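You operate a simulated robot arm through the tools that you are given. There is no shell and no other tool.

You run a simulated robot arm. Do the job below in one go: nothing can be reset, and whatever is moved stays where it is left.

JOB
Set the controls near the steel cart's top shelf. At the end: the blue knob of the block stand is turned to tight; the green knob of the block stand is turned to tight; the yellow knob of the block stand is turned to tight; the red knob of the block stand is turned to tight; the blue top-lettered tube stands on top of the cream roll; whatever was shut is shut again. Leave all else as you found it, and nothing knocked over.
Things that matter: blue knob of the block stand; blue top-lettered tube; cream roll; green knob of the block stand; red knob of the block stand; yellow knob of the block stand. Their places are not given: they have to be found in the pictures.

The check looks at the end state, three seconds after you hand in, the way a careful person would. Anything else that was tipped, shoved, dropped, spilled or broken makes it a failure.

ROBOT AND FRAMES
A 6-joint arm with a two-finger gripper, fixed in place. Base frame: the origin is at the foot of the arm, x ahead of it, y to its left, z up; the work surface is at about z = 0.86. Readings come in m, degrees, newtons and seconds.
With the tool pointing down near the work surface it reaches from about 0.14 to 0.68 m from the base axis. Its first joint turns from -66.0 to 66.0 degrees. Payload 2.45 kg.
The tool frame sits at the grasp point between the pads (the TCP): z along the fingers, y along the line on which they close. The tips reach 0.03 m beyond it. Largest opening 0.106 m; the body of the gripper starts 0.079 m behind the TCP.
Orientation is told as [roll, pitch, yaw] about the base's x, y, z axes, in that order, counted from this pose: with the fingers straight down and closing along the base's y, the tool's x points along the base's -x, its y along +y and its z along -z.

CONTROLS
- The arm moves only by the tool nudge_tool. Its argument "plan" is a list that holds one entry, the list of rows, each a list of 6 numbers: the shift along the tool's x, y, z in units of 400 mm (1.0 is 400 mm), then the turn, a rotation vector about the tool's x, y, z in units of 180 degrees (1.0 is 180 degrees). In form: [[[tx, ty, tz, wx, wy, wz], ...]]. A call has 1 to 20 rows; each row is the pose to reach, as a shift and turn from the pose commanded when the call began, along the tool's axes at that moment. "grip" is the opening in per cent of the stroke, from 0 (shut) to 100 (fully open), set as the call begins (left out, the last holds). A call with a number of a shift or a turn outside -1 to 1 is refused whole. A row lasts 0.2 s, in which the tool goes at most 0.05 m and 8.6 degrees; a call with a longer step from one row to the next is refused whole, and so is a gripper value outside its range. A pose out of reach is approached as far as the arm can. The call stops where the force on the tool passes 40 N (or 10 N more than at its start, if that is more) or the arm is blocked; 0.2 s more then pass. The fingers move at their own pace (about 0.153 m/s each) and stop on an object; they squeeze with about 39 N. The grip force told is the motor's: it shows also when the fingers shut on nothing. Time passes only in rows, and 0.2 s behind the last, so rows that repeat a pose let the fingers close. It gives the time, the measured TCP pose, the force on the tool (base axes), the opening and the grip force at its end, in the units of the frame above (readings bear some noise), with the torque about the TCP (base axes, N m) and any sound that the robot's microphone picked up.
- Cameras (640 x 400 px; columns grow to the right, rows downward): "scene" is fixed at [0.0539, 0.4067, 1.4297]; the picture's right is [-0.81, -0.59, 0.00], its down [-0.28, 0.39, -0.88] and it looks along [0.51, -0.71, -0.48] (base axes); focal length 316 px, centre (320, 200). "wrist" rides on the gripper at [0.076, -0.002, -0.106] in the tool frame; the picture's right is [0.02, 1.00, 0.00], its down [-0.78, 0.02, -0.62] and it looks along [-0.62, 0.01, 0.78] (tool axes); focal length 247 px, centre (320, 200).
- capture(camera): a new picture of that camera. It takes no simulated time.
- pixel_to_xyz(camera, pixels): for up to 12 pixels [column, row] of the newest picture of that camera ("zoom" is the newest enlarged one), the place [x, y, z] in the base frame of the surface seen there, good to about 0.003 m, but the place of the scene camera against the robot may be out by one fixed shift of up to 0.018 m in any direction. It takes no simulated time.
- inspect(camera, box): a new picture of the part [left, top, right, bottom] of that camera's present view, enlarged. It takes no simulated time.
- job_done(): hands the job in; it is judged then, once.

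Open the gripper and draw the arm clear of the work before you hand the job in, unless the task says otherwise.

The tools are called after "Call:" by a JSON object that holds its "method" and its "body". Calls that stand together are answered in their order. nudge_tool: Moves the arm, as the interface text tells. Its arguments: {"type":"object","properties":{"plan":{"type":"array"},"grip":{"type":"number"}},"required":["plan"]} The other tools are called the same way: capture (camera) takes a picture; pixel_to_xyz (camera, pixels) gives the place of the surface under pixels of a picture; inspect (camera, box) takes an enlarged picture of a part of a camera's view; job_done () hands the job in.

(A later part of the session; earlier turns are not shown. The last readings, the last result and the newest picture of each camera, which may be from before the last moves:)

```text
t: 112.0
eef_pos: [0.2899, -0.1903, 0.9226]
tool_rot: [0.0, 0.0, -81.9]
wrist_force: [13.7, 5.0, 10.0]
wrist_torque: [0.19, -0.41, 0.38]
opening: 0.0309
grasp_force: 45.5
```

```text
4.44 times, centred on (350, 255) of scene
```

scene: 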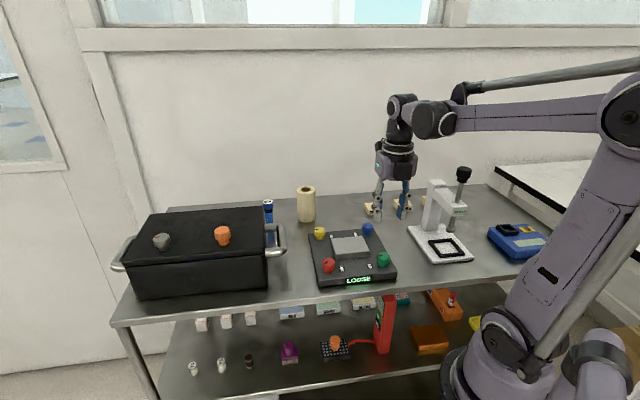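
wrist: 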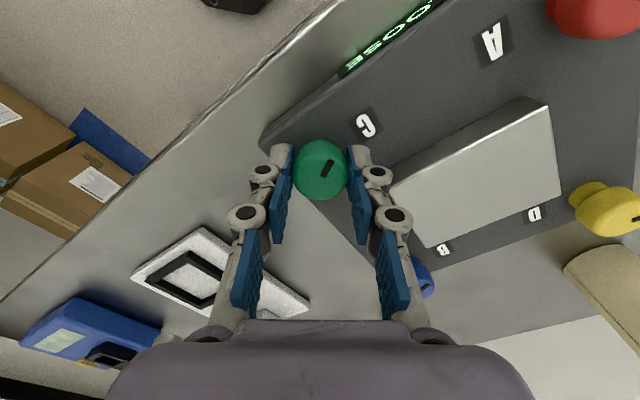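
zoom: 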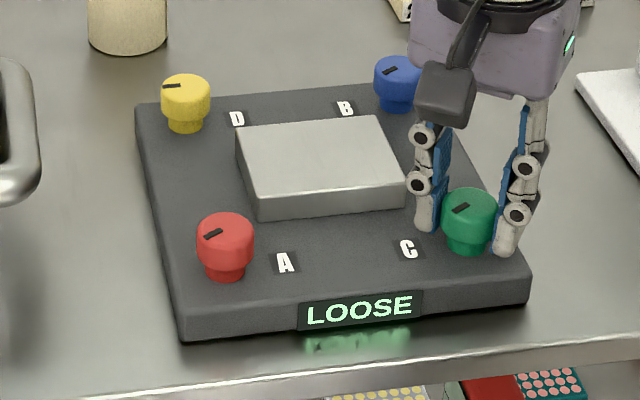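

Green's pointer slipped in the grip: it's at its stop. I release, lift and travel to above yellow (≈(0.488,−0.190)) while unwinding.

Call:
{"method": "nudge_tool", "body": {"plan": [[[0, 0, 0, 0, 0, 0], [0, 0, 0, 0, 0, 0], [0, 0, -0.08, 0, 0, 0], [0, 0, -0.16, 0, 0, 0], [0, 0, -0.24, 0, 0, 0], [0, 0, -0.32, 0, 0, 0], [0, 0, -0.32, 0, 0, 0]]], "grip": 42}}

Call:
{"method": "nudge_tool", "body": {"plan": [[[-0.0069, 0.049, 0, 0, 0, -0.0475], [-0.0137, 0.098, 0, 0, 0, -0.095], [-0.0206, 0.147, 0, 0, 0, -0.1425], [-0.0274, 0.196, 0, 0, 0, -0.19], [-0.0343, 0.245, 0, 0, 0, -0.2375], [-0.0411, 0.294, 0, 0, 0, -0.285], [-0.048, 0.343, 0, 0, 0, -0.3325], [-0.0548, 0.392, 0, 0, 0, -0.38], [-0.0617, 0.441, 0, 0, 0, -0.4275], [-0.0685, 0.49, 0, 0, 0, -0.475], [-0.0685, 0.49, 0, 0, 0, -0.5225], [-0.0685, 0.49, 0, 0, 0, -0.57], [-0.0685, 0.49, 0, 0, 0, -0.6175], [-0.0685, 0.49, 0, 0, 0, -0.665], [-0.0685, 0.49, 0, 0, 0, -0.7125], [-0.0685, 0.49, 0, 0, 0, -0.76], [-0.0685, 0.49, 0, 0, 0, -0.8075], [-0.0685, 0.49, 0, 0, 0, -0.855], [-0.0685, 0.49, 0, 0, 0, -0.9025], [-0.0685, 0.49, 0, 0, 0, -0.95]]]}}

Call:
{"method": "nudge_tool", "body": {"plan": [[[0, 0, 0, 0, 0, -0.045], [0, 0, 0, 0, 0, -0.09], [0, 0, 0, 0, 0, -0.135], [0, 0, 0, 0, 0, -0.18], [0, 0, 0, 0, 0, -0.225], [0, 0, 0, 0, 0, -0.27], [0, 0, 0, 0, 0, -0.315], [0, 0, 0, 0, 0, -0.328], [0, 0, 0, 0, 0, -0.328]]]}}

Call:
{"method": "inspect", "body": {"camera": "wrist", "box": [260, 67, 380, 142]}}

Call:
{"method": "capture", "body": {"camera": "scene"}}

```text
t: 113.6
eef_pos: [0.2894, -0.1901, 1.0497]
tool_rot: [0.0, 0.0, -81.9]
wrist_force: [-0.4, 0.0, 0.4]
wrist_torque: [0.01, 0.02, -0.01]
opening: 0.0448
grasp_force: 0.0
```

```text
t: 117.8
eef_pos: [0.4866, -0.1903, 1.051]
tool_rot: [0.1, 0.1, 89.4]
wrist_force: [0.3, -0.4, -0.2]
wrist_torque: [-0.04, 0.01, -0.02]
opening: 0.0447
grasp_force: 0.1
```

```text
t: 119.8
eef_pos: [0.4864, -0.1895, 1.0499]
tool_rot: [0.0, 0.0, 148.3]
wrist_force: [0.6, 0.5, -0.9]
wrist_torque: [0.01, 0.02, 0.0]
opening: 0.0448
grasp_force: 0.0
```

```text
5.33 times, centred on (320, 104) of wrist
```

zoom: 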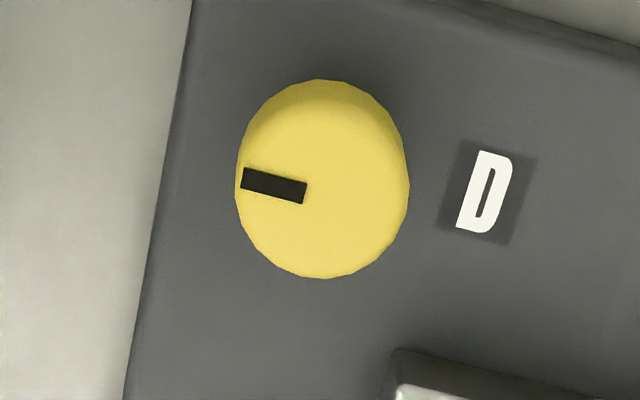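

```text
taken
```

scene: 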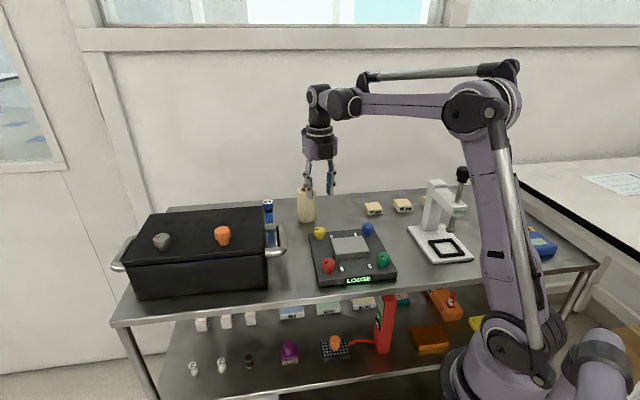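

Yellow is aligned to ≈1 mm. The camera pod (z≈1.03) will clear the roll top (0.963). I descend to z≈0.96 and recheck.

Call:
{"method": "nudge_tool", "body": {"plan": [[[0.003, 0, 0.08, 0, 0, 0], [0.003, 0, 0.16, 0, 0, 0], [0.003, 0, 0.2255, 0, 0, 0], [0.003, 0, 0.2255, 0, 0, 0]]]}}

Call:
{"method": "inspect", "body": {"camera": "wrist", "box": [240, 100, 400, 200]}}

Call:
{"method": "inspect", "body": {"camera": "scene", "box": [250, 150, 370, 260]}}

```text
t: 120.8
eef_pos: [0.4884, -0.1904, 0.9592]
tool_rot: [0.0, 0.0, 148.2]
wrist_force: [-0.1, -0.8, -0.3]
wrist_torque: [-0.03, -0.01, -0.02]
opening: 0.0446
grasp_force: 0.1
```

```text
4.00 times, centred on (320, 150) of wrist
```

zoom: 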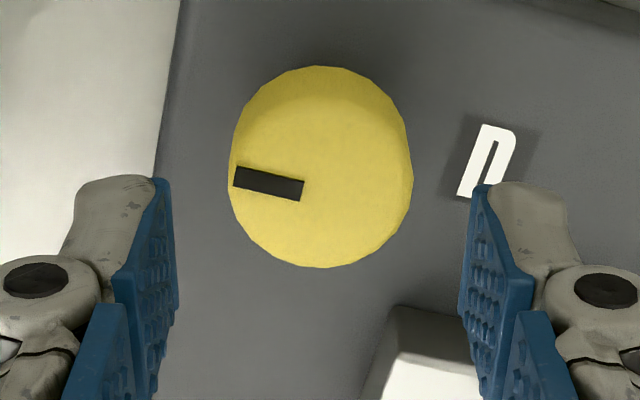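

```text
3.64 times, centred on (310, 205) of scene
```

zoom: 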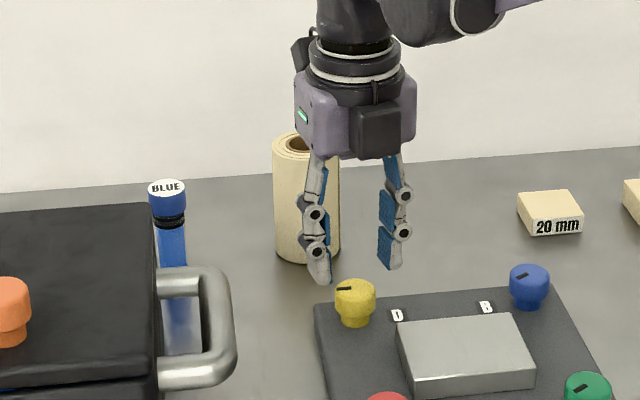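

Aligned. I descend to z≈0.922, grip yellow and turn clockwise.

Call:
{"method": "nudge_tool", "body": {"plan": [[[0.002, -0.0006, 0.05, 0, 0, 0], [0.002, -0.0006, 0.094, 0, 0, 0], [0.002, -0.0006, 0.094, 0, 0, 0]]]}}

Call:
{"method": "nudge_tool", "body": {"plan": [[[0, 0, 0, 0, 0, 0], [0, 0, 0, 0, 0, 0], [0, 0, 0, 0, 0, 0]]], "grip": 0}}

Call:
{"method": "nudge_tool", "body": {"plan": [[[0, 0, 0, 0, 0, 0.03], [0, 0, 0, 0, 0, 0.06], [0, 0, 0, 0, 0, 0.09], [0, 0, 0, 0, 0, 0.12], [0, 0, 0, 0, 0, 0.15], [0, 0, 0, 0, 0, 0.18], [0, 0, 0, 0, 0, 0.21], [0, 0, 0, 0, 0, 0.24], [0, 0, 0, 0, 0, 0.27], [0, 0, 0, 0, 0, 0.3]]], "grip": 0}}

Call:
{"method": "inspect", "body": {"camera": "scene", "box": [250, 180, 410, 300]}}

```text
t: 121.6
eef_pos: [0.4884, -0.1924, 0.9219]
tool_rot: [0.0, -0.1, 148.2]
wrist_force: [0.4, -0.5, -0.4]
wrist_torque: [0.04, 0.02, 0.01]
opening: 0.0447
grasp_force: 0.1
```

```text
t: 122.4
eef_pos: [0.4881, -0.1911, 0.9234]
tool_rot: [0.0, 0.0, 148.2]
wrist_force: [-2.7, -2.5, -0.3]
wrist_torque: [-0.08, 0.11, -0.01]
opening: 0.0306
grasp_force: 44.9
```

```text
t: 124.6
eef_pos: [0.487, -0.1916, 0.9229]
tool_rot: [0.1, 0.2, 94.1]
wrist_force: [-8.1, -12.9, 12.3]
wrist_torque: [0.26, 0.33, 0.01]
opening: 0.0304
grasp_force: 45.0
```

```text
3.33 times, centred on (330, 240) of scene
```

zoom: 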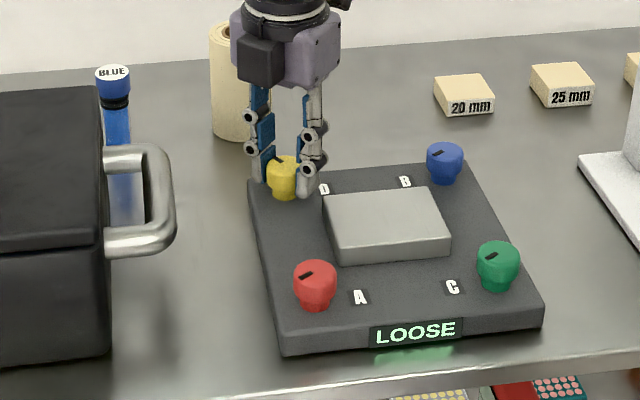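

Yellow turned 54° smoothly. I continue 90° with slight relief.

Call:
{"method": "nudge_tool", "body": {"plan": [[[0.0009, 0.0008, -0.0002, 0, 0, 0.0], [0.0009, 0.0008, -0.0002, 0, 0, 0.03], [0.0009, 0.0008, -0.0002, 0, 0, 0.06], [0.0009, 0.0008, -0.0002, 0, 0, 0.09], [0.0009, 0.0008, -0.0002, 0, 0, 0.12], [0.0009, 0.0008, -0.0002, 0, 0, 0.15], [0.0009, 0.0008, -0.0002, 0, 0, 0.18], [0.0009, 0.0008, -0.0002, 0, 0, 0.21], [0.0009, 0.0008, -0.0002, 0, 0, 0.24], [0.0009, 0.0008, -0.0002, 0, 0, 0.27], [0.0009, 0.0008, -0.0002, 0, 0, 0.3], [0.0009, 0.0008, -0.0002, 0, 0, 0.33], [0.0009, 0.0008, -0.0002, 0, 0, 0.36], [0.0009, 0.0008, -0.0002, 0, 0, 0.39], [0.0009, 0.0008, -0.0002, 0, 0, 0.42], [0.0009, 0.0008, -0.0002, 0, 0, 0.45]]], "grip": 0}}

```text
t: 128.0
eef_pos: [0.4875, -0.1906, 0.9221]
tool_rot: [0.1, 0.2, 13.1]
wrist_force: [-18.2, -4.3, -4.0]
wrist_torque: [-0.02, 0.2, 0.01]
opening: 0.0307
grasp_force: 45.3
```

Yellow ≈135° in; relieve along −x and continue another 90°.

Call:
{"method": "nudge_tool", "body": {"plan": [[[0.0015, 0.0001, 0, 0, 0, 0.0], [0.0015, 0.0001, 0, 0, 0, 0.03], [0.0015, 0.0001, 0, 0, 0, 0.06], [0.0015, 0.0001, 0, 0, 0, 0.09], [0.0015, 0.0001, 0, 0, 0, 0.12], [0.0015, 0.0001, 0, 0, 0, 0.15], [0.0015, 0.0001, 0, 0, 0, 0.18], [0.0015, 0.0001, 0, 0, 0, 0.21], [0.0015, 0.0001, 0, 0, 0, 0.24], [0.0015, 0.0001, 0, 0, 0, 0.27], [0.0015, 0.0001, 0, 0, 0, 0.3], [0.0015, 0.0001, 0, 0, 0, 0.33], [0.0015, 0.0001, 0, 0, 0, 0.36], [0.0015, 0.0001, 0, 0, 0, 0.39], [0.0015, 0.0001, 0, 0, 0, 0.42], [0.0015, 0.0001, 0, 0, 0, 0.45], [0.0015, 0.0001, 0, 0, 0, 0.48]]], "grip": 0}}

Call:
{"method": "inspect", "body": {"camera": "scene", "box": [250, 180, 410, 300]}}

```text
t: 131.6
eef_pos: [0.488, -0.1908, 0.9225]
tool_rot: [0.1, 0.1, -73.3]
wrist_force: [-4.1, 10.2, -6.7]
wrist_torque: [1.35, 0.62, 0.01]
opening: 0.0304
grasp_force: 44.7
```

```text
3.33 times, centred on (330, 240) of scene
```

zoom: 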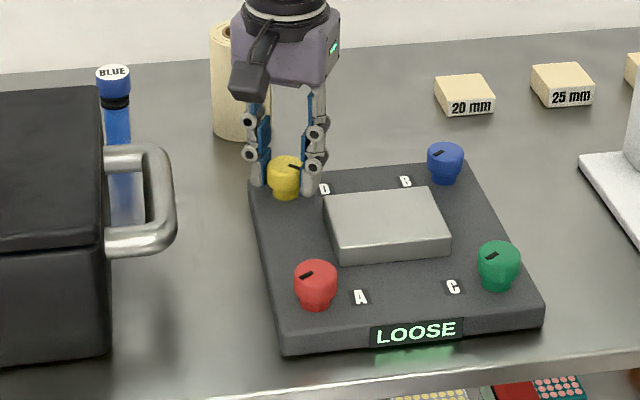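

Yellow ≈221° in. Continue 90° more.

Call:
{"method": "nudge_tool", "body": {"plan": [[[0.0009, 0, 0.0002, 0, 0, 0.0], [0.0009, 0, 0.0002, 0, 0, 0.03], [0.0009, 0, 0.0002, 0, 0, 0.06], [0.0009, 0, 0.0002, 0, 0, 0.09], [0.0009, 0, 0.0002, 0, 0, 0.12], [0.0009, 0, 0.0002, 0, 0, 0.15], [0.0009, 0, 0.0002, 0, 0, 0.18], [0.0009, 0, 0.0002, 0, 0, 0.21], [0.0009, 0, 0.0002, 0, 0, 0.24], [0.0009, 0, 0.0002, 0, 0, 0.27], [0.0009, 0, 0.0002, 0, 0, 0.3], [0.0009, 0, 0.0002, 0, 0, 0.33], [0.0009, 0, 0.0002, 0, 0, 0.36], [0.0009, 0, 0.0002, 0, 0, 0.39], [0.0009, 0, 0.0002, 0, 0, 0.42], [0.0009, 0, 0.0002, 0, 0, 0.45], [0.0009, 0, 0.0002, 0, 0, 0.48], [0.0009, 0, 0.0002, 0, 0, 0.5]]], "grip": 0}}

```text
t: 135.4
eef_pos: [0.4877, -0.191, 0.9223]
tool_rot: [0.1, 0.1, -163.3]
wrist_force: [17.9, 8.0, 12.9]
wrist_torque: [-0.1, 0.02, 0.01]
opening: 0.0307
grasp_force: 45.0
```

Yellow ≈311° in. Fine steps toward the stop now.

Call:
{"method": "nudge_tool", "body": {"plan": [[[0.0015, 0, -0.0003, 0, 0, 0.0], [0.0015, 0, -0.0003, 0, 0, 0.02], [0.0015, 0, -0.0003, 0, 0, 0.04], [0.0015, 0, -0.0003, 0, 0, 0.06], [0.0015, 0, -0.0003, 0, 0, 0.08], [0.0015, 0, -0.0003, 0, 0, 0.1], [0.0015, 0, -0.0003, 0, 0, 0.12], [0.0015, 0, -0.0003, 0, 0, 0.14], [0.0015, 0, -0.0003, 0, 0, 0.16]]], "grip": 0}}

Call:
{"method": "inspect", "body": {"camera": "scene", "box": [290, 210, 410, 300]}}

Call:
{"method": "capture", "body": {"camera": "wrist"}}

```text
t: 137.4
eef_pos: [0.4872, -0.1901, 0.9233]
tool_rot: [0.0, -0.2, 167.9]
wrist_force: [-3.7, 4.8, -2.3]
wrist_torque: [0.21, 0.41, 0.59]
opening: 0.0313
grasp_force: 44.9
```

```text
4.44 times, centred on (350, 255) of scene
```

zoom: 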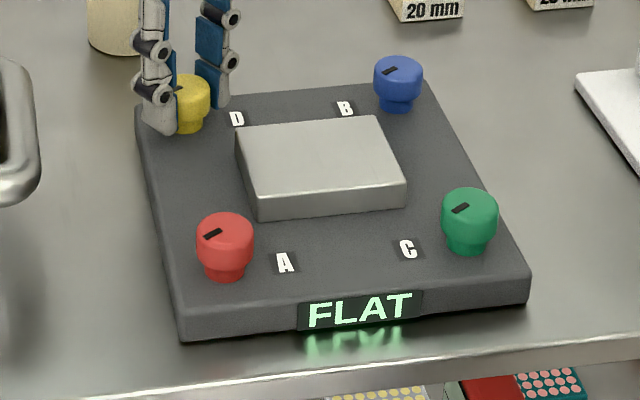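

```text
taken
```

wrist: 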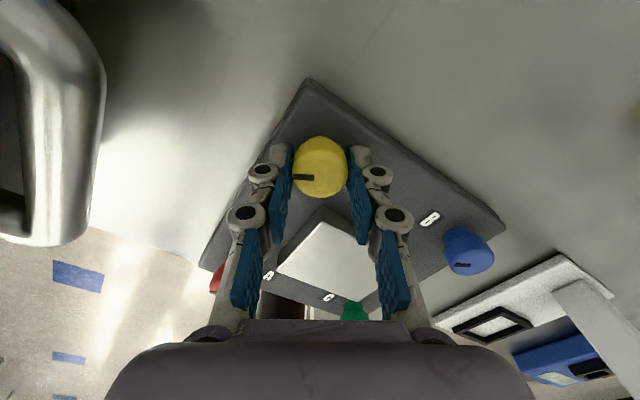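

The display now reads "FLAT" and yellow's torque is 0.59 N·m: all four knobs are tight. I release yellow, lift straight up and unwind the wrist.

Call:
{"method": "nudge_tool", "body": {"plan": [[[0, 0, 0, 0, 0, 0], [0, 0, 0, 0, 0, 0], [0, 0, -0.08, 0, 0, 0], [0, 0, -0.16, 0, 0, 0], [0, 0, -0.24, 0, 0, 0], [0, 0, -0.32, 0, 0, 0], [0, 0, -0.4, 0, 0, 0], [0, 0, -0.46, 0, 0, 0]]], "grip": 42}}

Call:
{"method": "nudge_tool", "body": {"plan": [[[0, 0, 0, 0, 0, -0.0475], [0, 0, 0, 0, 0, -0.095], [0, 0, 0, 0, 0, -0.1425], [0, 0, 0, 0, 0, -0.19], [0, 0, 0, 0, 0, -0.2375], [0, 0, 0, 0, 0, -0.285], [0, 0, 0, 0, 0, -0.3325], [0, 0, 0, 0, 0, -0.38], [0, 0, 0, 0, 0, -0.4275], [0, 0, 0, 0, 0, -0.475], [0, 0, 0, 0, 0, -0.5225], [0, 0, 0, 0, 0, -0.57], [0, 0, 0, 0, 0, -0.6175], [0, 0, 0, 0, 0, -0.665], [0, 0, 0, 0, 0, -0.7125], [0, 0, 0, 0, 0, -0.76], [0, 0, 0, 0, 0, -0.8075], [0, 0, 0, 0, 0, -0.855], [0, 0, 0, 0, 0, -0.9025], [0, 0, 0, 0, 0, -0.95]]]}}

Call:
{"method": "capture", "body": {"camera": "wrist"}}

Call:
{"method": "inspect", "body": {"camera": "scene", "box": [250, 180, 410, 300]}}

```text
t: 139.2
eef_pos: [0.4881, -0.1909, 1.1072]
tool_rot: [0.0, 0.0, 168.0]
wrist_force: [-0.4, 0.0, -0.2]
wrist_torque: [-0.01, -0.01, -0.01]
opening: 0.0449
grasp_force: 0.0
```

```text
t: 143.4
eef_pos: [0.489, -0.1899, 1.1061]
tool_rot: [0.0, 0.0, -20.8]
wrist_force: [-0.8, 0.2, -0.3]
wrist_torque: [-0.01, -0.03, -0.02]
opening: 0.0445
grasp_force: 0.1
```

```text
taken
```

wrist: 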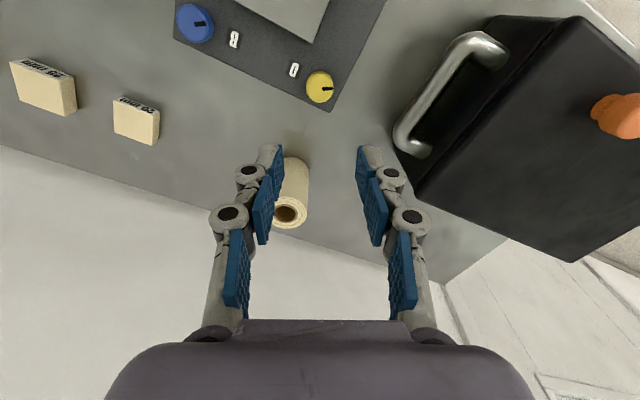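

```text
3.33 times, centred on (330, 240) of scene
```

zoom: 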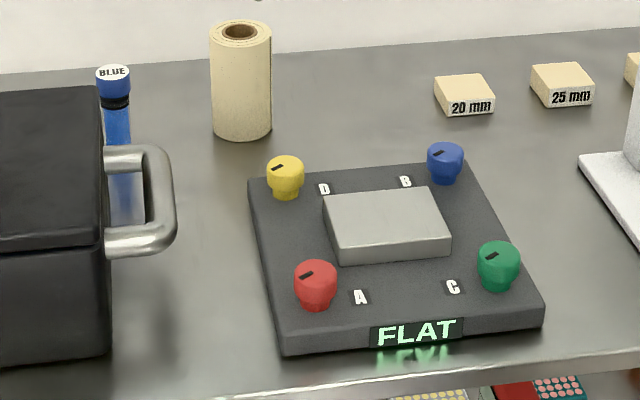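

FLAT persists with all pointers alike. Now the tube: I measure the roll top (286,213), box corner (418,198), handle (405,145), and look at the roll's core.

Call:
{"method": "inspect", "body": {"camera": "wrist", "box": [255, 150, 375, 240]}}

Call:
{"method": "pixel_to_xyz", "body": {"camera": "wrist", "pixels": [[418, 197], [402, 140], [500, 52], [575, 258], [585, 20], [425, 158], [305, 212], [283, 227], [297, 205], [286, 214], [296, 160], [470, 120]]}}

```text
4.44 times, centred on (315, 195) of wrist
```

zoom: 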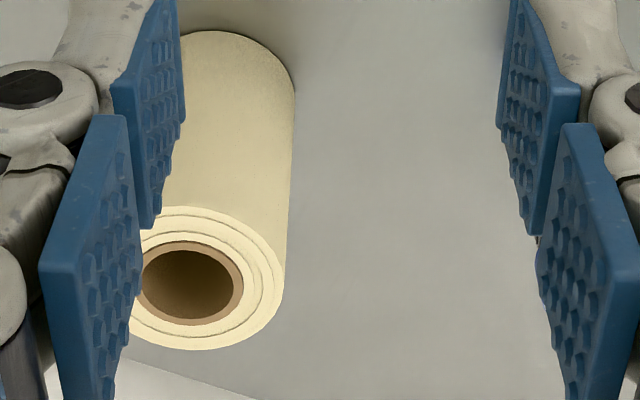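

```text
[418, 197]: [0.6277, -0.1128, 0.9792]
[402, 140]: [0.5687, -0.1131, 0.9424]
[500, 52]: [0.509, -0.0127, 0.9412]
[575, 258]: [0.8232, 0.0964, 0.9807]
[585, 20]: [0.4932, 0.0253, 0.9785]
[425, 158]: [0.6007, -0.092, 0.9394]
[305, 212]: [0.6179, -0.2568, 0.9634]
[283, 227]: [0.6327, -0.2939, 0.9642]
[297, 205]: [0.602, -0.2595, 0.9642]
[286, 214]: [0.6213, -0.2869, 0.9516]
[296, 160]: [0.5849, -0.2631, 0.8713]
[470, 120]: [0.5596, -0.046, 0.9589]
```

I sample points in and around the roll's core in the zoom to learn whether the hole is open and how wide it is against the tube.

Call:
{"method": "pixel_to_xyz", "body": {"camera": "zoom", "pixels": [[190, 285], [190, 255], [190, 310], [160, 285], [225, 285], [200, 345], [280, 270], [190, 212], [240, 270], [190, 322], [262, 285], [190, 335]]}}

```text
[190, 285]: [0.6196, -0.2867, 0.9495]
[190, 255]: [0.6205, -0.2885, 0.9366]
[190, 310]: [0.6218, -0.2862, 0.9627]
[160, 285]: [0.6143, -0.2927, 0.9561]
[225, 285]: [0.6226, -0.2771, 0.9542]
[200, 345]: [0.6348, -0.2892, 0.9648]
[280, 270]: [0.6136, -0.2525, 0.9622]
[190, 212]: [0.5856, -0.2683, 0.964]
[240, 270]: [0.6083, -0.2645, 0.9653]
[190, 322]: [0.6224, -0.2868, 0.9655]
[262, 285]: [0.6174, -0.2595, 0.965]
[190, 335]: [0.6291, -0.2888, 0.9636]
```

The hole is open (inner radius ≈0.014 m; roll outer radius ≈0.029 m, centre ≈(0.610,−0.280), top 0.9645), so the ≈0.02 m tube must stand on the annulus, not over the hole. I turn the wrist to yaw ≈−14° and tilt the fingers 20° outward to reach the tube.

Call:
{"method": "nudge_tool", "body": {"plan": [[[0, 0, 0, 0, 0, -0.037], [0, 0, 0, 0, 0, -0.037]]], "grip": 60}}

Call:
{"method": "nudge_tool", "body": {"plan": [[[0, 0, 0, 0, -0.037, 0], [0, 0, 0, 0, -0.074, 0], [0, 0, 0, 0, -0.111, 0], [0, 0, 0, 0, -0.111, 0]]]}}

Call:
{"method": "capture", "body": {"camera": "wrist"}}

```text
t: 144.0
eef_pos: [0.4878, -0.1907, 1.106]
tool_rot: [0.0, 0.0, -14.3]
wrist_force: [0.0, 0.6, -0.2]
wrist_torque: [-0.03, 0.01, 0.0]
opening: 0.0634
grasp_force: 0.1
```

```text
t: 145.0
eef_pos: [0.488, -0.1914, 1.1066]
tool_rot: [0.0, -20.1, -14.3]
wrist_force: [0.1, -0.1, -1.3]
wrist_torque: [-0.02, 0.0, -0.02]
opening: 0.0638
grasp_force: 0.1
```

```text
taken
```

wrist: 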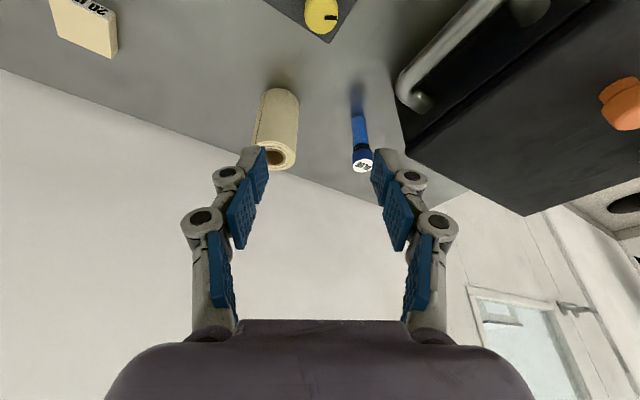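

The tube shows at (362,160) with its label "BLUE". I zoom and measure it and the roll top from here.

Call:
{"method": "inspect", "body": {"camera": "wrist", "box": [330, 90, 410, 190]}}

Call:
{"method": "pixel_to_xyz", "body": {"camera": "zoom", "pixels": [[328, 296], [300, 300], [350, 300], [328, 280], [328, 310], [318, 200], [318, 160], [300, 200], [336, 200], [318, 120]]}}

Call:
{"method": "pixel_to_xyz", "body": {"camera": "wrist", "pixels": [[275, 157], [295, 155], [284, 144], [284, 170], [362, 166], [360, 126], [258, 150]]}}

```text
4.00 times, centred on (370, 140) of wrist
```

zoom: 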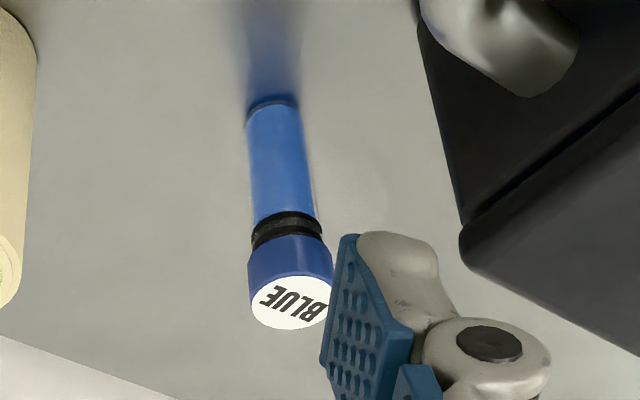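

```text
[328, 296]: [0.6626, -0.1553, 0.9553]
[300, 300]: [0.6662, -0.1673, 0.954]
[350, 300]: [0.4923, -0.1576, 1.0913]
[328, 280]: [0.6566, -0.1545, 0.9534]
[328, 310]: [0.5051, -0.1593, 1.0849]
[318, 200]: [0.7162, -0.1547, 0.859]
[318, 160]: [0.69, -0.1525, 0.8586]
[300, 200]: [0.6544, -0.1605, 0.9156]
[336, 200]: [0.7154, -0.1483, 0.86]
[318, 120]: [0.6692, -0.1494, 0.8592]
```

```text
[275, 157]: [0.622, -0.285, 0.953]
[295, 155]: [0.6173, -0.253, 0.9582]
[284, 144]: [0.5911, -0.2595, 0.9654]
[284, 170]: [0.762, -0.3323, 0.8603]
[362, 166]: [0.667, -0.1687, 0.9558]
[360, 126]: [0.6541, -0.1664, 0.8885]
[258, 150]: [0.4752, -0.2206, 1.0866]
```

Tube cap centre ≈(0.666,−0.1685), top 0.955, cap radius ≈0.014, body ≈0.011. I move to a pre-grasp 0.10 m back along the tilted tool axis.

Call:
{"method": "nudge_tool", "body": {"plan": [[[-0.05, 0.033, 0.056, 0, 0, 0], [-0.1, 0.066, 0.112, 0, 0, 0], [-0.15, 0.099, 0.168, 0, 0, 0], [-0.2, 0.132, 0.224, 0, 0, 0], [-0.25, 0.165, 0.28, 0, 0, 0], [-0.25, 0.165, 0.28, 0, 0, 0]]]}}

Call:
{"method": "capture", "body": {"camera": "wrist"}}

Call:
{"method": "inspect", "body": {"camera": "scene", "box": [210, 120, 370, 240]}}

```text
t: 146.4
eef_pos: [0.6341, -0.1591, 1.0348]
tool_rot: [0.0, -20.1, -14.5]
wrist_force: [0.9, 0.1, 0.8]
wrist_torque: [0.03, 0.0, -0.01]
opening: 0.0635
grasp_force: 0.0
```

```text
taken
```

wrist: 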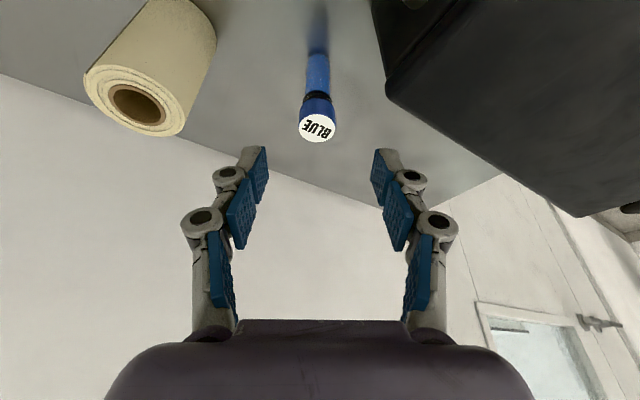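

```text
3.33 times, centred on (290, 180) of scene
```

zoom: 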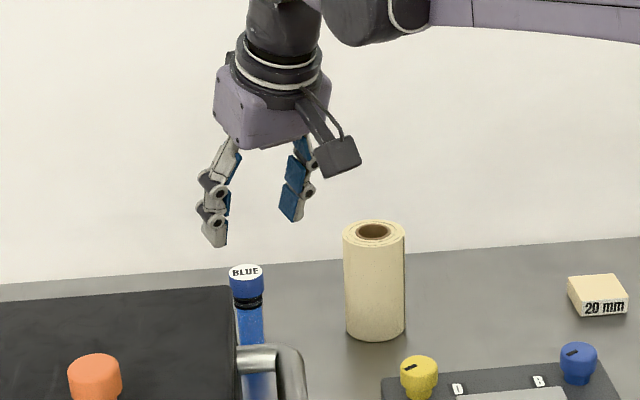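

Tube is centred between the fingers, label at ≈(319,127); geometry predicts (320.5,130). I zoom to refine.

Call:
{"method": "inspect", "body": {"camera": "wrist", "box": [270, 70, 370, 170]}}

Call:
{"method": "pixel_to_xyz", "body": {"camera": "zoom", "pixels": [[313, 232], [313, 210], [313, 250], [285, 232], [340, 232], [310, 165], [313, 110]]}}

```text
4.00 times, centred on (320, 120) of wrist
```

zoom: 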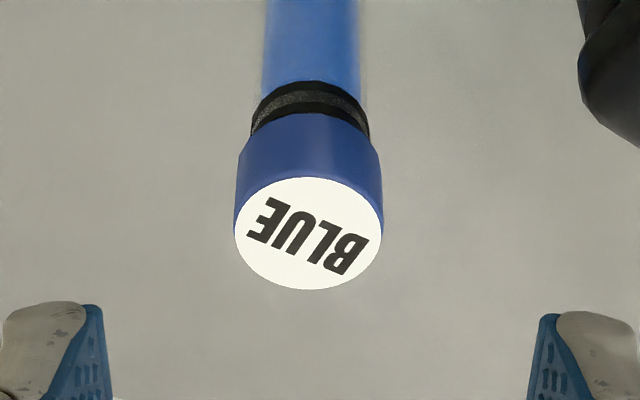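

```text
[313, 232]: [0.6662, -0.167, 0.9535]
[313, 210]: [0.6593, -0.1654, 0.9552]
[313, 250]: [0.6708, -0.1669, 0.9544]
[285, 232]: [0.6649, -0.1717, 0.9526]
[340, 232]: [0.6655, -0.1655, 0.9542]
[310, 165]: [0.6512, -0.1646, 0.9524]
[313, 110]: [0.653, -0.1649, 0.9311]
```

The cap is 2.5 mm to the −y side of the pads' midline. I correct and slide in along the tool axis by 0.10 m with the fingers open.

Call:
{"method": "nudge_tool", "body": {"plan": [[[0.001, -0.0063, 0.06, 0, 0, 0], [0.001, -0.0063, 0.12, 0, 0, 0], [0.001, -0.0063, 0.18, 0, 0, 0], [0.001, -0.0063, 0.22, 0, 0, 0], [0.001, -0.0063, 0.245, 0, 0, 0], [0.001, -0.0063, 0.245, 0, 0, 0]]]}}

Call:
{"method": "capture", "body": {"camera": "wrist"}}

Call:
{"method": "inspect", "body": {"camera": "scene", "box": [210, 140, 370, 260]}}

```text
t: 147.8
eef_pos: [0.6636, -0.1703, 0.9429]
tool_rot: [0.0, -20.0, -14.4]
wrist_force: [-0.1, 0.3, 0.8]
wrist_torque: [0.01, -0.01, -0.02]
opening: 0.0636
grasp_force: 0.0
```

```text
taken
```

wrist: 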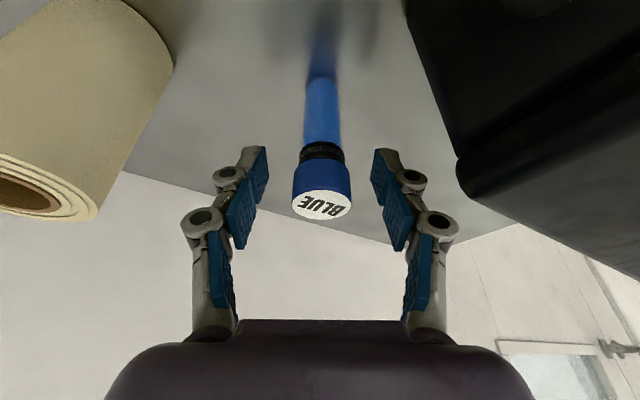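

```text
3.33 times, centred on (290, 200) of scene
```

zoom: 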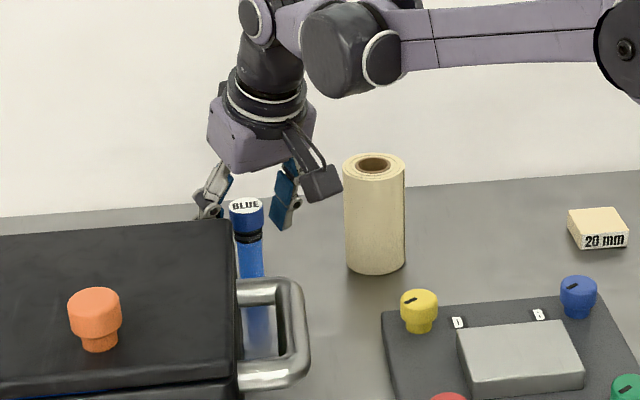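

The cap (292–351, mid 321.5) lies centred between the pads (268/374). I close the gripper.

Call:
{"method": "nudge_tool", "body": {"plan": [[[0, 0, 0, 0, 0, 0], [0, 0, 0, 0, 0, 0], [0, 0, 0, 0, 0, 0]]], "grip": 0}}

Call:
{"method": "capture", "body": {"camera": "wrist"}}

Call:
{"method": "inspect", "body": {"camera": "scene", "box": [210, 140, 370, 260]}}

```text
t: 148.6
eef_pos: [0.6629, -0.1703, 0.945]
tool_rot: [0.0, -20.0, -14.4]
wrist_force: [1.3, -0.4, 3.7]
wrist_torque: [0.0, 0.01, -0.01]
opening: 0.0286
grasp_force: 39.2
```

```text
taken
```

wrist: 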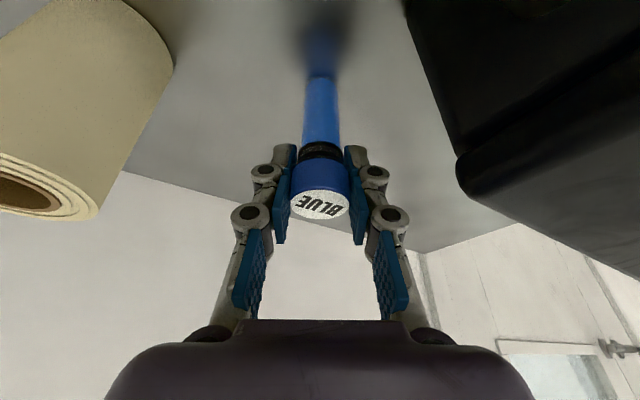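

```text
3.33 times, centred on (290, 200) of scene
```

zoom: 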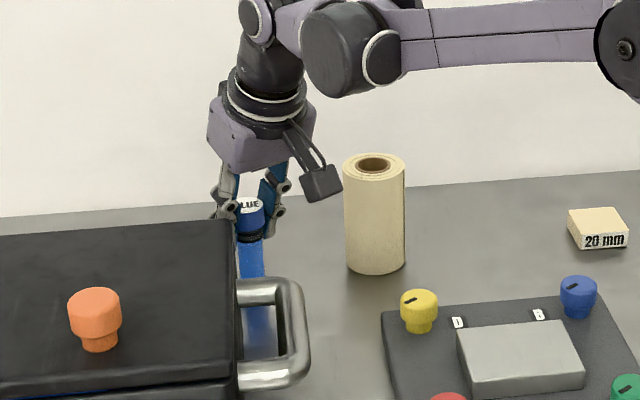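

Gripped at 0.0286 m, 39 N. I lift straight up 0.15 m (base vertical = tool (−0.342,0,−0.940)).

Call:
{"method": "nudge_tool", "body": {"plan": [[[-0.0128, 0, -0.0353, 0, 0, 0], [-0.0385, 0, -0.1058, 0, 0, 0], [-0.077, 0, -0.2115, 0, 0, 0], [-0.1026, 0, -0.282, 0, 0, 0], [-0.1283, 0, -0.3525, 0, 0, 0], [-0.1283, 0, -0.3525, 0, 0, 0]]], "grip": 0}}

Call:
{"method": "capture", "body": {"camera": "wrist"}}

Call:
{"method": "capture", "body": {"camera": "scene"}}

Call:
{"method": "inspect", "body": {"camera": "scene", "box": [210, 100, 370, 220]}}

```text
t: 150.0
eef_pos: [0.6636, -0.1708, 1.0941]
tool_rot: [0.0, -20.0, -14.5]
wrist_force: [0.2, 0.1, -0.2]
wrist_torque: [0.02, 0.02, 0.02]
opening: 0.0284
grasp_force: 39.5
```

```text
taken
```

wrist: 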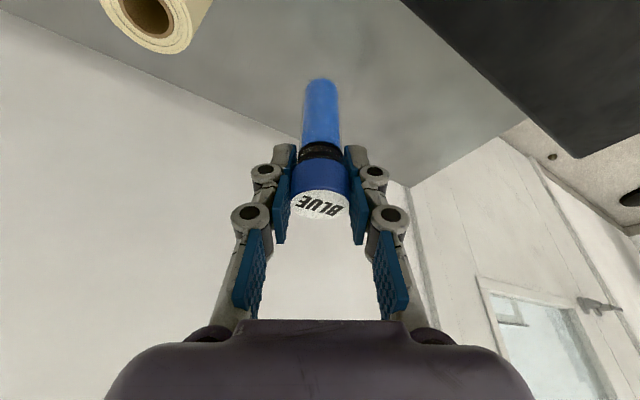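

```text
taken
```

scene: 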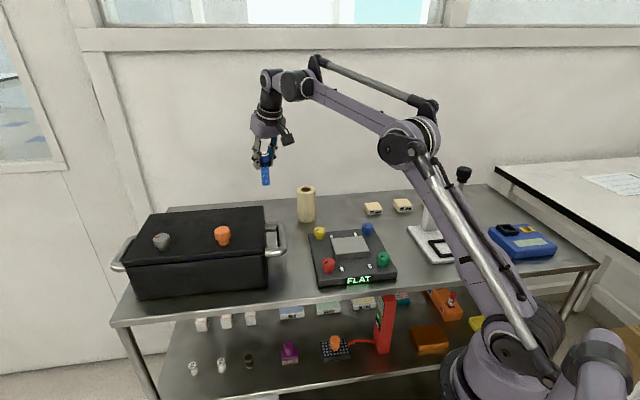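

```text
3.33 times, centred on (290, 160) of scene
```

zoom: 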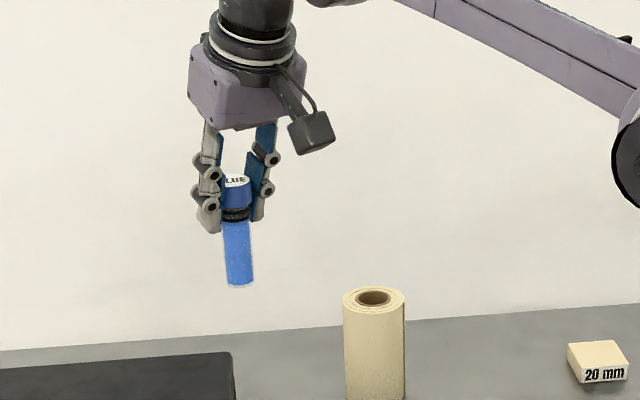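

The tube is held clear. I check that it hangs upright by sampling points along its body in both cameras.

Call:
{"method": "pixel_to_xyz", "body": {"camera": "wrist", "pixels": [[322, 90], [322, 100], [322, 115], [322, 130], [322, 140], [306, 115], [338, 115], [320, 205], [300, 175], [340, 175]]}}

Call:
{"method": "pixel_to_xyz", "body": {"camera": "zoom", "pixels": [[240, 280], [239, 265], [238, 250], [237, 235], [236, 200], [234, 180], [225, 250], [250, 250], [226, 275], [253, 275]]}}

```text
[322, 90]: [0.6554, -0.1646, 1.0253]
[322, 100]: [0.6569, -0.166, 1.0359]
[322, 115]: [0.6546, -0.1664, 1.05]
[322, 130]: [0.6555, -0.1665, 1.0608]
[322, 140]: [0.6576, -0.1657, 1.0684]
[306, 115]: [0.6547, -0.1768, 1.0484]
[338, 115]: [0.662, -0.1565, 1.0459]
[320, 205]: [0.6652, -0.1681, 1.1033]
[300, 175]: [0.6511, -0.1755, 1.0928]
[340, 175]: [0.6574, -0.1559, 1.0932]
```

```text
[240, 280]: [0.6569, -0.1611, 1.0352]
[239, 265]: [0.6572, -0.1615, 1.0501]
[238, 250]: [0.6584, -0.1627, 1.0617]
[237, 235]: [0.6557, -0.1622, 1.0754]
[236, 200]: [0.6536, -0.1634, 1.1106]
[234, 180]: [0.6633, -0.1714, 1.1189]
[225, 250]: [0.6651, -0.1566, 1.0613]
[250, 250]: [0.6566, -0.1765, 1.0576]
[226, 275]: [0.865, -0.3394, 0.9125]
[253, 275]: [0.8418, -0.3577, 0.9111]
```

The tube hangs upright (body front x≈0.656 from z 1.025 to 1.068). I translate at this height by (−0.074,−0.103) to bring it over the near-side annulus of the roll, clearance ≈45 mm.

Call:
{"method": "nudge_tool", "body": {"plan": [[[0.0219, -0.059, -0.008, 0, 0, 0], [0.0437, -0.1181, -0.016, 0, 0, 0], [0.0656, -0.1771, -0.024, 0, 0, 0], [0.0874, -0.2362, -0.032, 0, 0, 0], [0.1093, -0.2952, -0.04, 0, 0, 0], [0.1093, -0.2952, -0.04, 0, 0, 0]]], "grip": 0}}

Call:
{"method": "capture", "body": {"camera": "wrist"}}

Call:
{"method": "capture", "body": {"camera": "scene"}}

Call:
{"method": "inspect", "body": {"camera": "scene", "box": [250, 110, 370, 230]}}

```text
t: 151.4
eef_pos: [0.5891, -0.2731, 1.0935]
tool_rot: [0.0, -20.0, -14.5]
wrist_force: [0.0, 0.3, -0.1]
wrist_torque: [0.01, -0.01, 0.01]
opening: 0.0283
grasp_force: 39.2
```

```text
taken
```

wrist: 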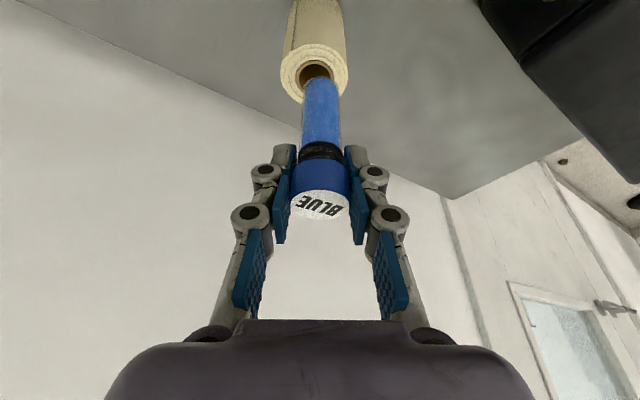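

```text
taken
```

scene: 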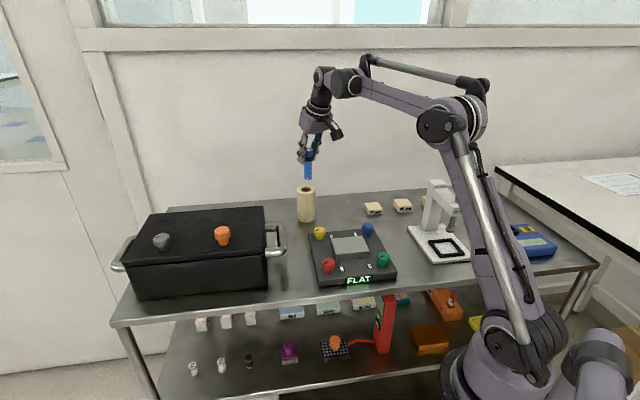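

```text
3.33 times, centred on (310, 170) of scene
```

zoom: 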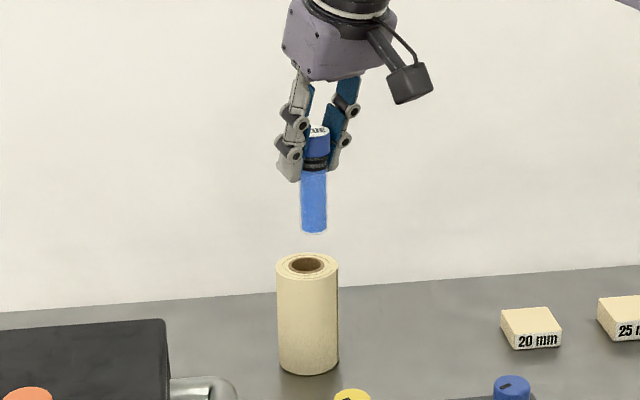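

The tube is above the roll; I zoom in both views to compare the tube axis with the roll's rim and hole.

Call:
{"method": "inspect", "body": {"camera": "wrist", "box": [265, 40, 375, 150]}}

Call:
{"method": "pixel_to_xyz", "body": {"camera": "zoom", "pixels": [[180, 100], [175, 80], [290, 100], [285, 55], [255, 20], [225, 22], [200, 150], [320, 180], [320, 230], [250, 180], [385, 180], [390, 110]]}}

```text
3.64 times, centred on (320, 95) of wrist
```

zoom: 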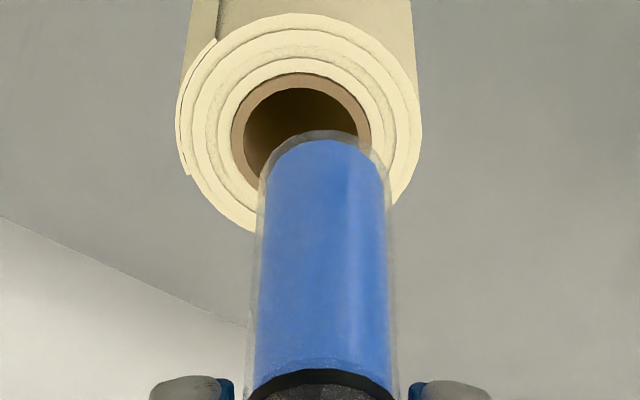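

```text
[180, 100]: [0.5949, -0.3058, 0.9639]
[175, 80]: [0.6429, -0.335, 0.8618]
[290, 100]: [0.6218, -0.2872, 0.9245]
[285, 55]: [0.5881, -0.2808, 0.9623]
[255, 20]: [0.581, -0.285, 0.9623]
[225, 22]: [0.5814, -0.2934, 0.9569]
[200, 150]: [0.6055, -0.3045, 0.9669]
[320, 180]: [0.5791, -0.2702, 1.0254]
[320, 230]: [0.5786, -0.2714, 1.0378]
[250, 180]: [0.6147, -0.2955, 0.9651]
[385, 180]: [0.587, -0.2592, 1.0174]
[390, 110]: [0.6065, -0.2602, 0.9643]
```

Relative to the roll centre (≈(0.609,−0.281)), the tube axis is at ≈(−0.0195,+0.0074), radius ≈0.021 – mid-annulus. I cross-check with a tight scene zoom.

Call:
{"method": "inspect", "body": {"camera": "scene", "box": [284, 160, 332, 200]}}

Call:
{"method": "pixel_to_xyz", "body": {"camera": "zoom", "pixels": [[300, 100], [330, 100], [360, 100], [300, 50], [330, 50], [360, 50], [290, 290], [230, 300], [370, 300], [290, 330], [290, 262]]}}

```text
10.00 times, centred on (308, 180) of scene
```

zoom: 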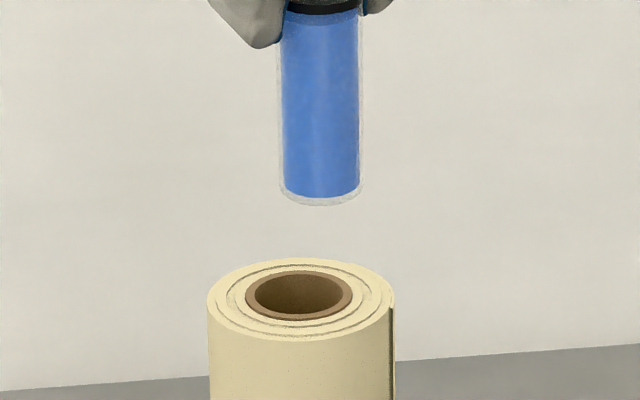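

```text
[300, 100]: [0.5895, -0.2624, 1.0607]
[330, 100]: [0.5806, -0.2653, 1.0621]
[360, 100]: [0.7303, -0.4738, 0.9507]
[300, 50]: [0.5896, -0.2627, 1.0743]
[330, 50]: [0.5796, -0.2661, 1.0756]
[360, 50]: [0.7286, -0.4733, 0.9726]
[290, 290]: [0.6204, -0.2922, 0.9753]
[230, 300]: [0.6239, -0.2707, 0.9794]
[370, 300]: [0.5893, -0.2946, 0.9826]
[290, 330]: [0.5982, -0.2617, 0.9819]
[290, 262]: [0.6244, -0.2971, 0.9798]
```

Both views put the tube axis ≈18–20 mm from the roll's centre, which is the best spot on the annulus (hole radius 14, roll radius 29, tube radius ≈12.5 mm). I lower it vertically to about 7 mm above contact.

Call:
{"method": "nudge_tool", "body": {"plan": [[[0.008, 0, 0.022, 0, 0, 0], [0.016, 0, 0.044, 0, 0, 0], [0.024, 0, 0.066, 0, 0, 0], [0.0321, 0, 0.0881, 0, 0, 0], [0.0321, 0, 0.0881, 0, 0, 0]]], "grip": 0}}

Call:
{"method": "inspect", "body": {"camera": "scene", "box": [284, 160, 332, 200]}}

Call:
{"method": "inspect", "body": {"camera": "wrist", "box": [265, 20, 375, 150]}}

```text
t: 152.6
eef_pos: [0.5909, -0.273, 1.0557]
tool_rot: [0.1, -20.0, -14.4]
wrist_force: [-0.6, 0.5, 0.0]
wrist_torque: [0.0, 0.04, 0.0]
opening: 0.0281
grasp_force: 39.0
```

```text
10.00 times, centred on (308, 180) of scene
```

zoom: 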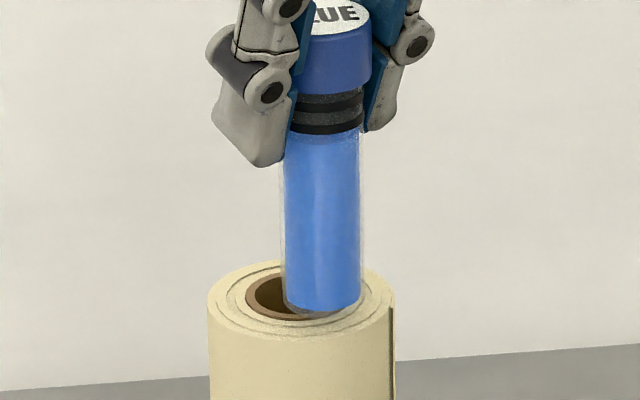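

```text
3.08 times, centred on (320, 85) of wrist
```

zoom: 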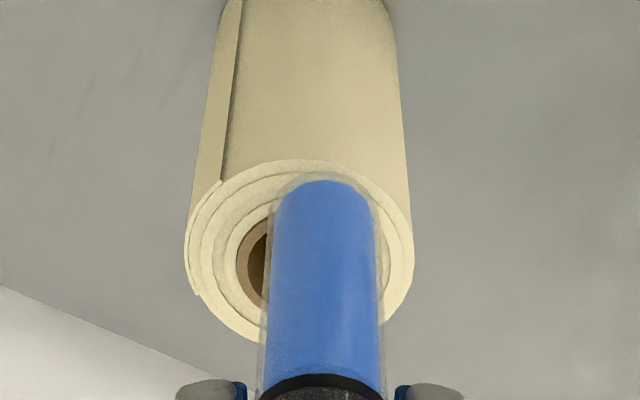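

The tube is ≈20 mm from the roll centre with ≈6 mm of that sideways; I nudge 2 mm toward the centre line and descend 4 mm slowly.

Call:
{"method": "nudge_tool", "body": {"plan": [[[0, -0.005, 0, 0, 0, 0], [0.0017, -0.005, 0.0047, 0, 0, 0], [0.0026, -0.005, 0.007, 0, 0, 0], [0.0034, -0.005, 0.0094, 0, 0, 0], [0.0034, -0.005, 0.0094, 0, 0, 0]]], "grip": 0}}

Call:
{"method": "inspect", "body": {"camera": "scene", "box": [284, 165, 332, 205]}}

Call:
{"method": "inspect", "body": {"camera": "wrist", "box": [265, 40, 375, 150]}}

```text
t: 153.8
eef_pos: [0.5896, -0.2755, 1.0513]
tool_rot: [0.0, -20.0, -14.5]
wrist_force: [-0.3, 0.0, -1.1]
wrist_torque: [-0.02, 0.01, -0.03]
opening: 0.0285
grasp_force: 38.6
```

```text
10.00 times, centred on (308, 185) of scene
```

zoom: 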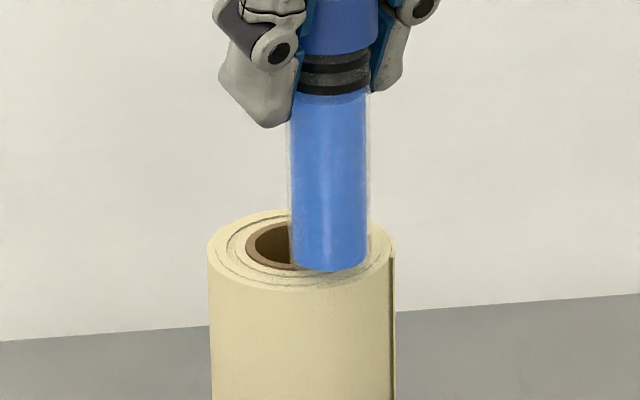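

```text
3.64 times, centred on (320, 95) of wrist
```

zoom: 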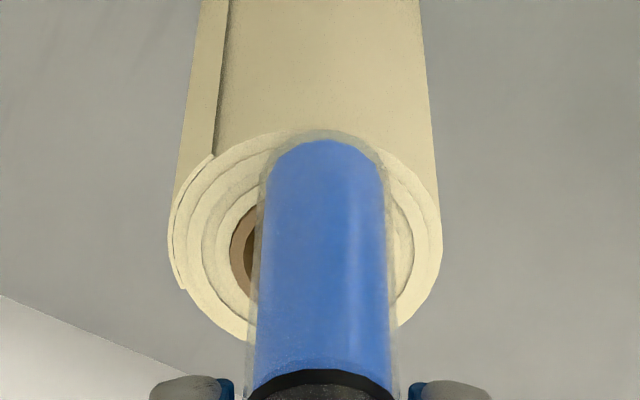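

Wrist view shows the tube's near edge overhanging the near rim by ≈2.7 mm, i.e. r≈19.5 mm. I shift 0.8 mm outward and descend in 0.5 mm steps to feel contact.

Call:
{"method": "nudge_tool", "body": {"plan": [[[-0.0019, 0, 0.0007, 0, 0, 0], [-0.0014, 0, 0.0019, 0, 0, 0], [-0.001, 0, 0.003, 0, 0, 0], [-0.0006, 0, 0.0042, 0, 0, 0], [-0.0002, 0, 0.0054, 0, 0, 0]]], "grip": 0}}

```text
t: 155.0
eef_pos: [0.5898, -0.2753, 1.05]
tool_rot: [0.0, -20.0, -14.5]
wrist_force: [0.4, -0.6, -0.7]
wrist_torque: [0.01, -0.01, 0.0]
opening: 0.0284
grasp_force: 39.1
```

No contact yet at z≈1.050. I continue down 2 mm in 0.5 mm steps.

Call:
{"method": "nudge_tool", "body": {"plan": [[[0.0004, 0, 0.0012, 0, 0, 0], [0.0009, 0, 0.0023, 0, 0, 0], [0.0013, 0, 0.0035, 0, 0, 0], [0.0017, 0, 0.0047, 0, 0, 0], [0.0017, 0, 0.0047, 0, 0, 0]]], "grip": 0}}

Call:
{"method": "inspect", "body": {"camera": "scene", "box": [284, 165, 332, 205]}}

```text
t: 156.2
eef_pos: [0.5892, -0.2748, 1.0469]
tool_rot: [0.0, -20.1, -14.3]
wrist_force: [-1.3, 0.9, 14.6]
wrist_torque: [0.05, 0.07, -0.01]
opening: 0.0283
grasp_force: 38.8
```

```text
10.00 times, centred on (308, 185) of scene
```

zoom: 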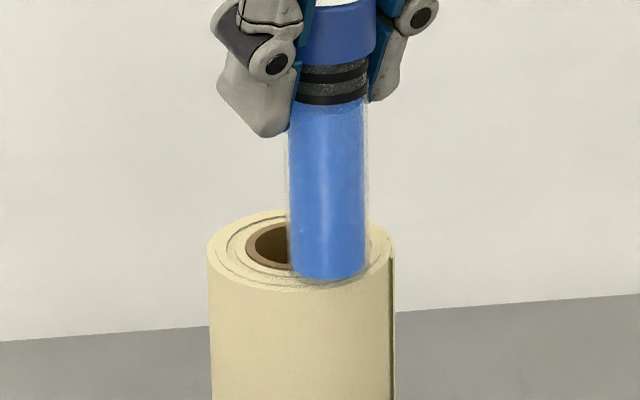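

Contact felt (14.6 N up). I back off ≈0.4 mm to unload, then check the tube before opening.

Call:
{"method": "nudge_tool", "body": {"plan": [[[-0.0003, 0, -0.0009, 0, 0, 0], [-0.0003, 0, -0.0009, 0, 0, 0]]], "grip": 0}}

Call:
{"method": "inspect", "body": {"camera": "wrist", "box": [265, 40, 375, 150]}}

```text
t: 156.8
eef_pos: [0.5892, -0.2749, 1.0485]
tool_rot: [-0.1, -20.0, -14.4]
wrist_force: [0.9, 0.7, 12.4]
wrist_torque: [-0.01, -0.02, 0.01]
opening: 0.0286
grasp_force: 38.5
```

```text
3.64 times, centred on (320, 95) of wrist
```

zoom: 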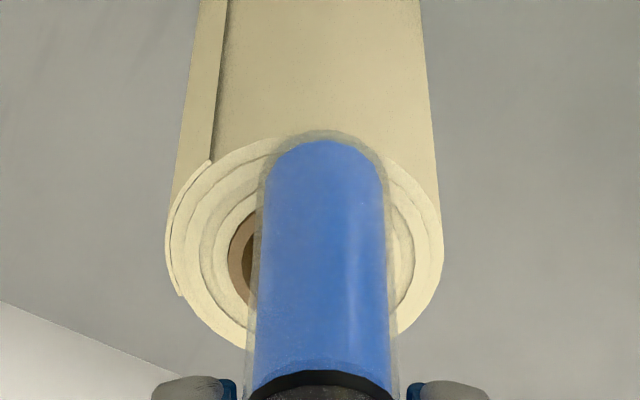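

Overhang is now only ≈1.7 mm – nicely placed. Still 12 N, so I ease up a bit more.

Call:
{"method": "nudge_tool", "body": {"plan": [[[-0.0004, 0, -0.0012, 0, 0, 0], [-0.0004, 0, -0.0012, 0, 0, 0]]], "grip": 0}}

```text
t: 157.4
eef_pos: [0.59, -0.2758, 1.0483]
tool_rot: [0.0, -20.0, -14.4]
wrist_force: [1.7, 0.5, 4.5]
wrist_torque: [0.02, -0.08, -0.01]
opening: 0.0288
grasp_force: 38.8
```

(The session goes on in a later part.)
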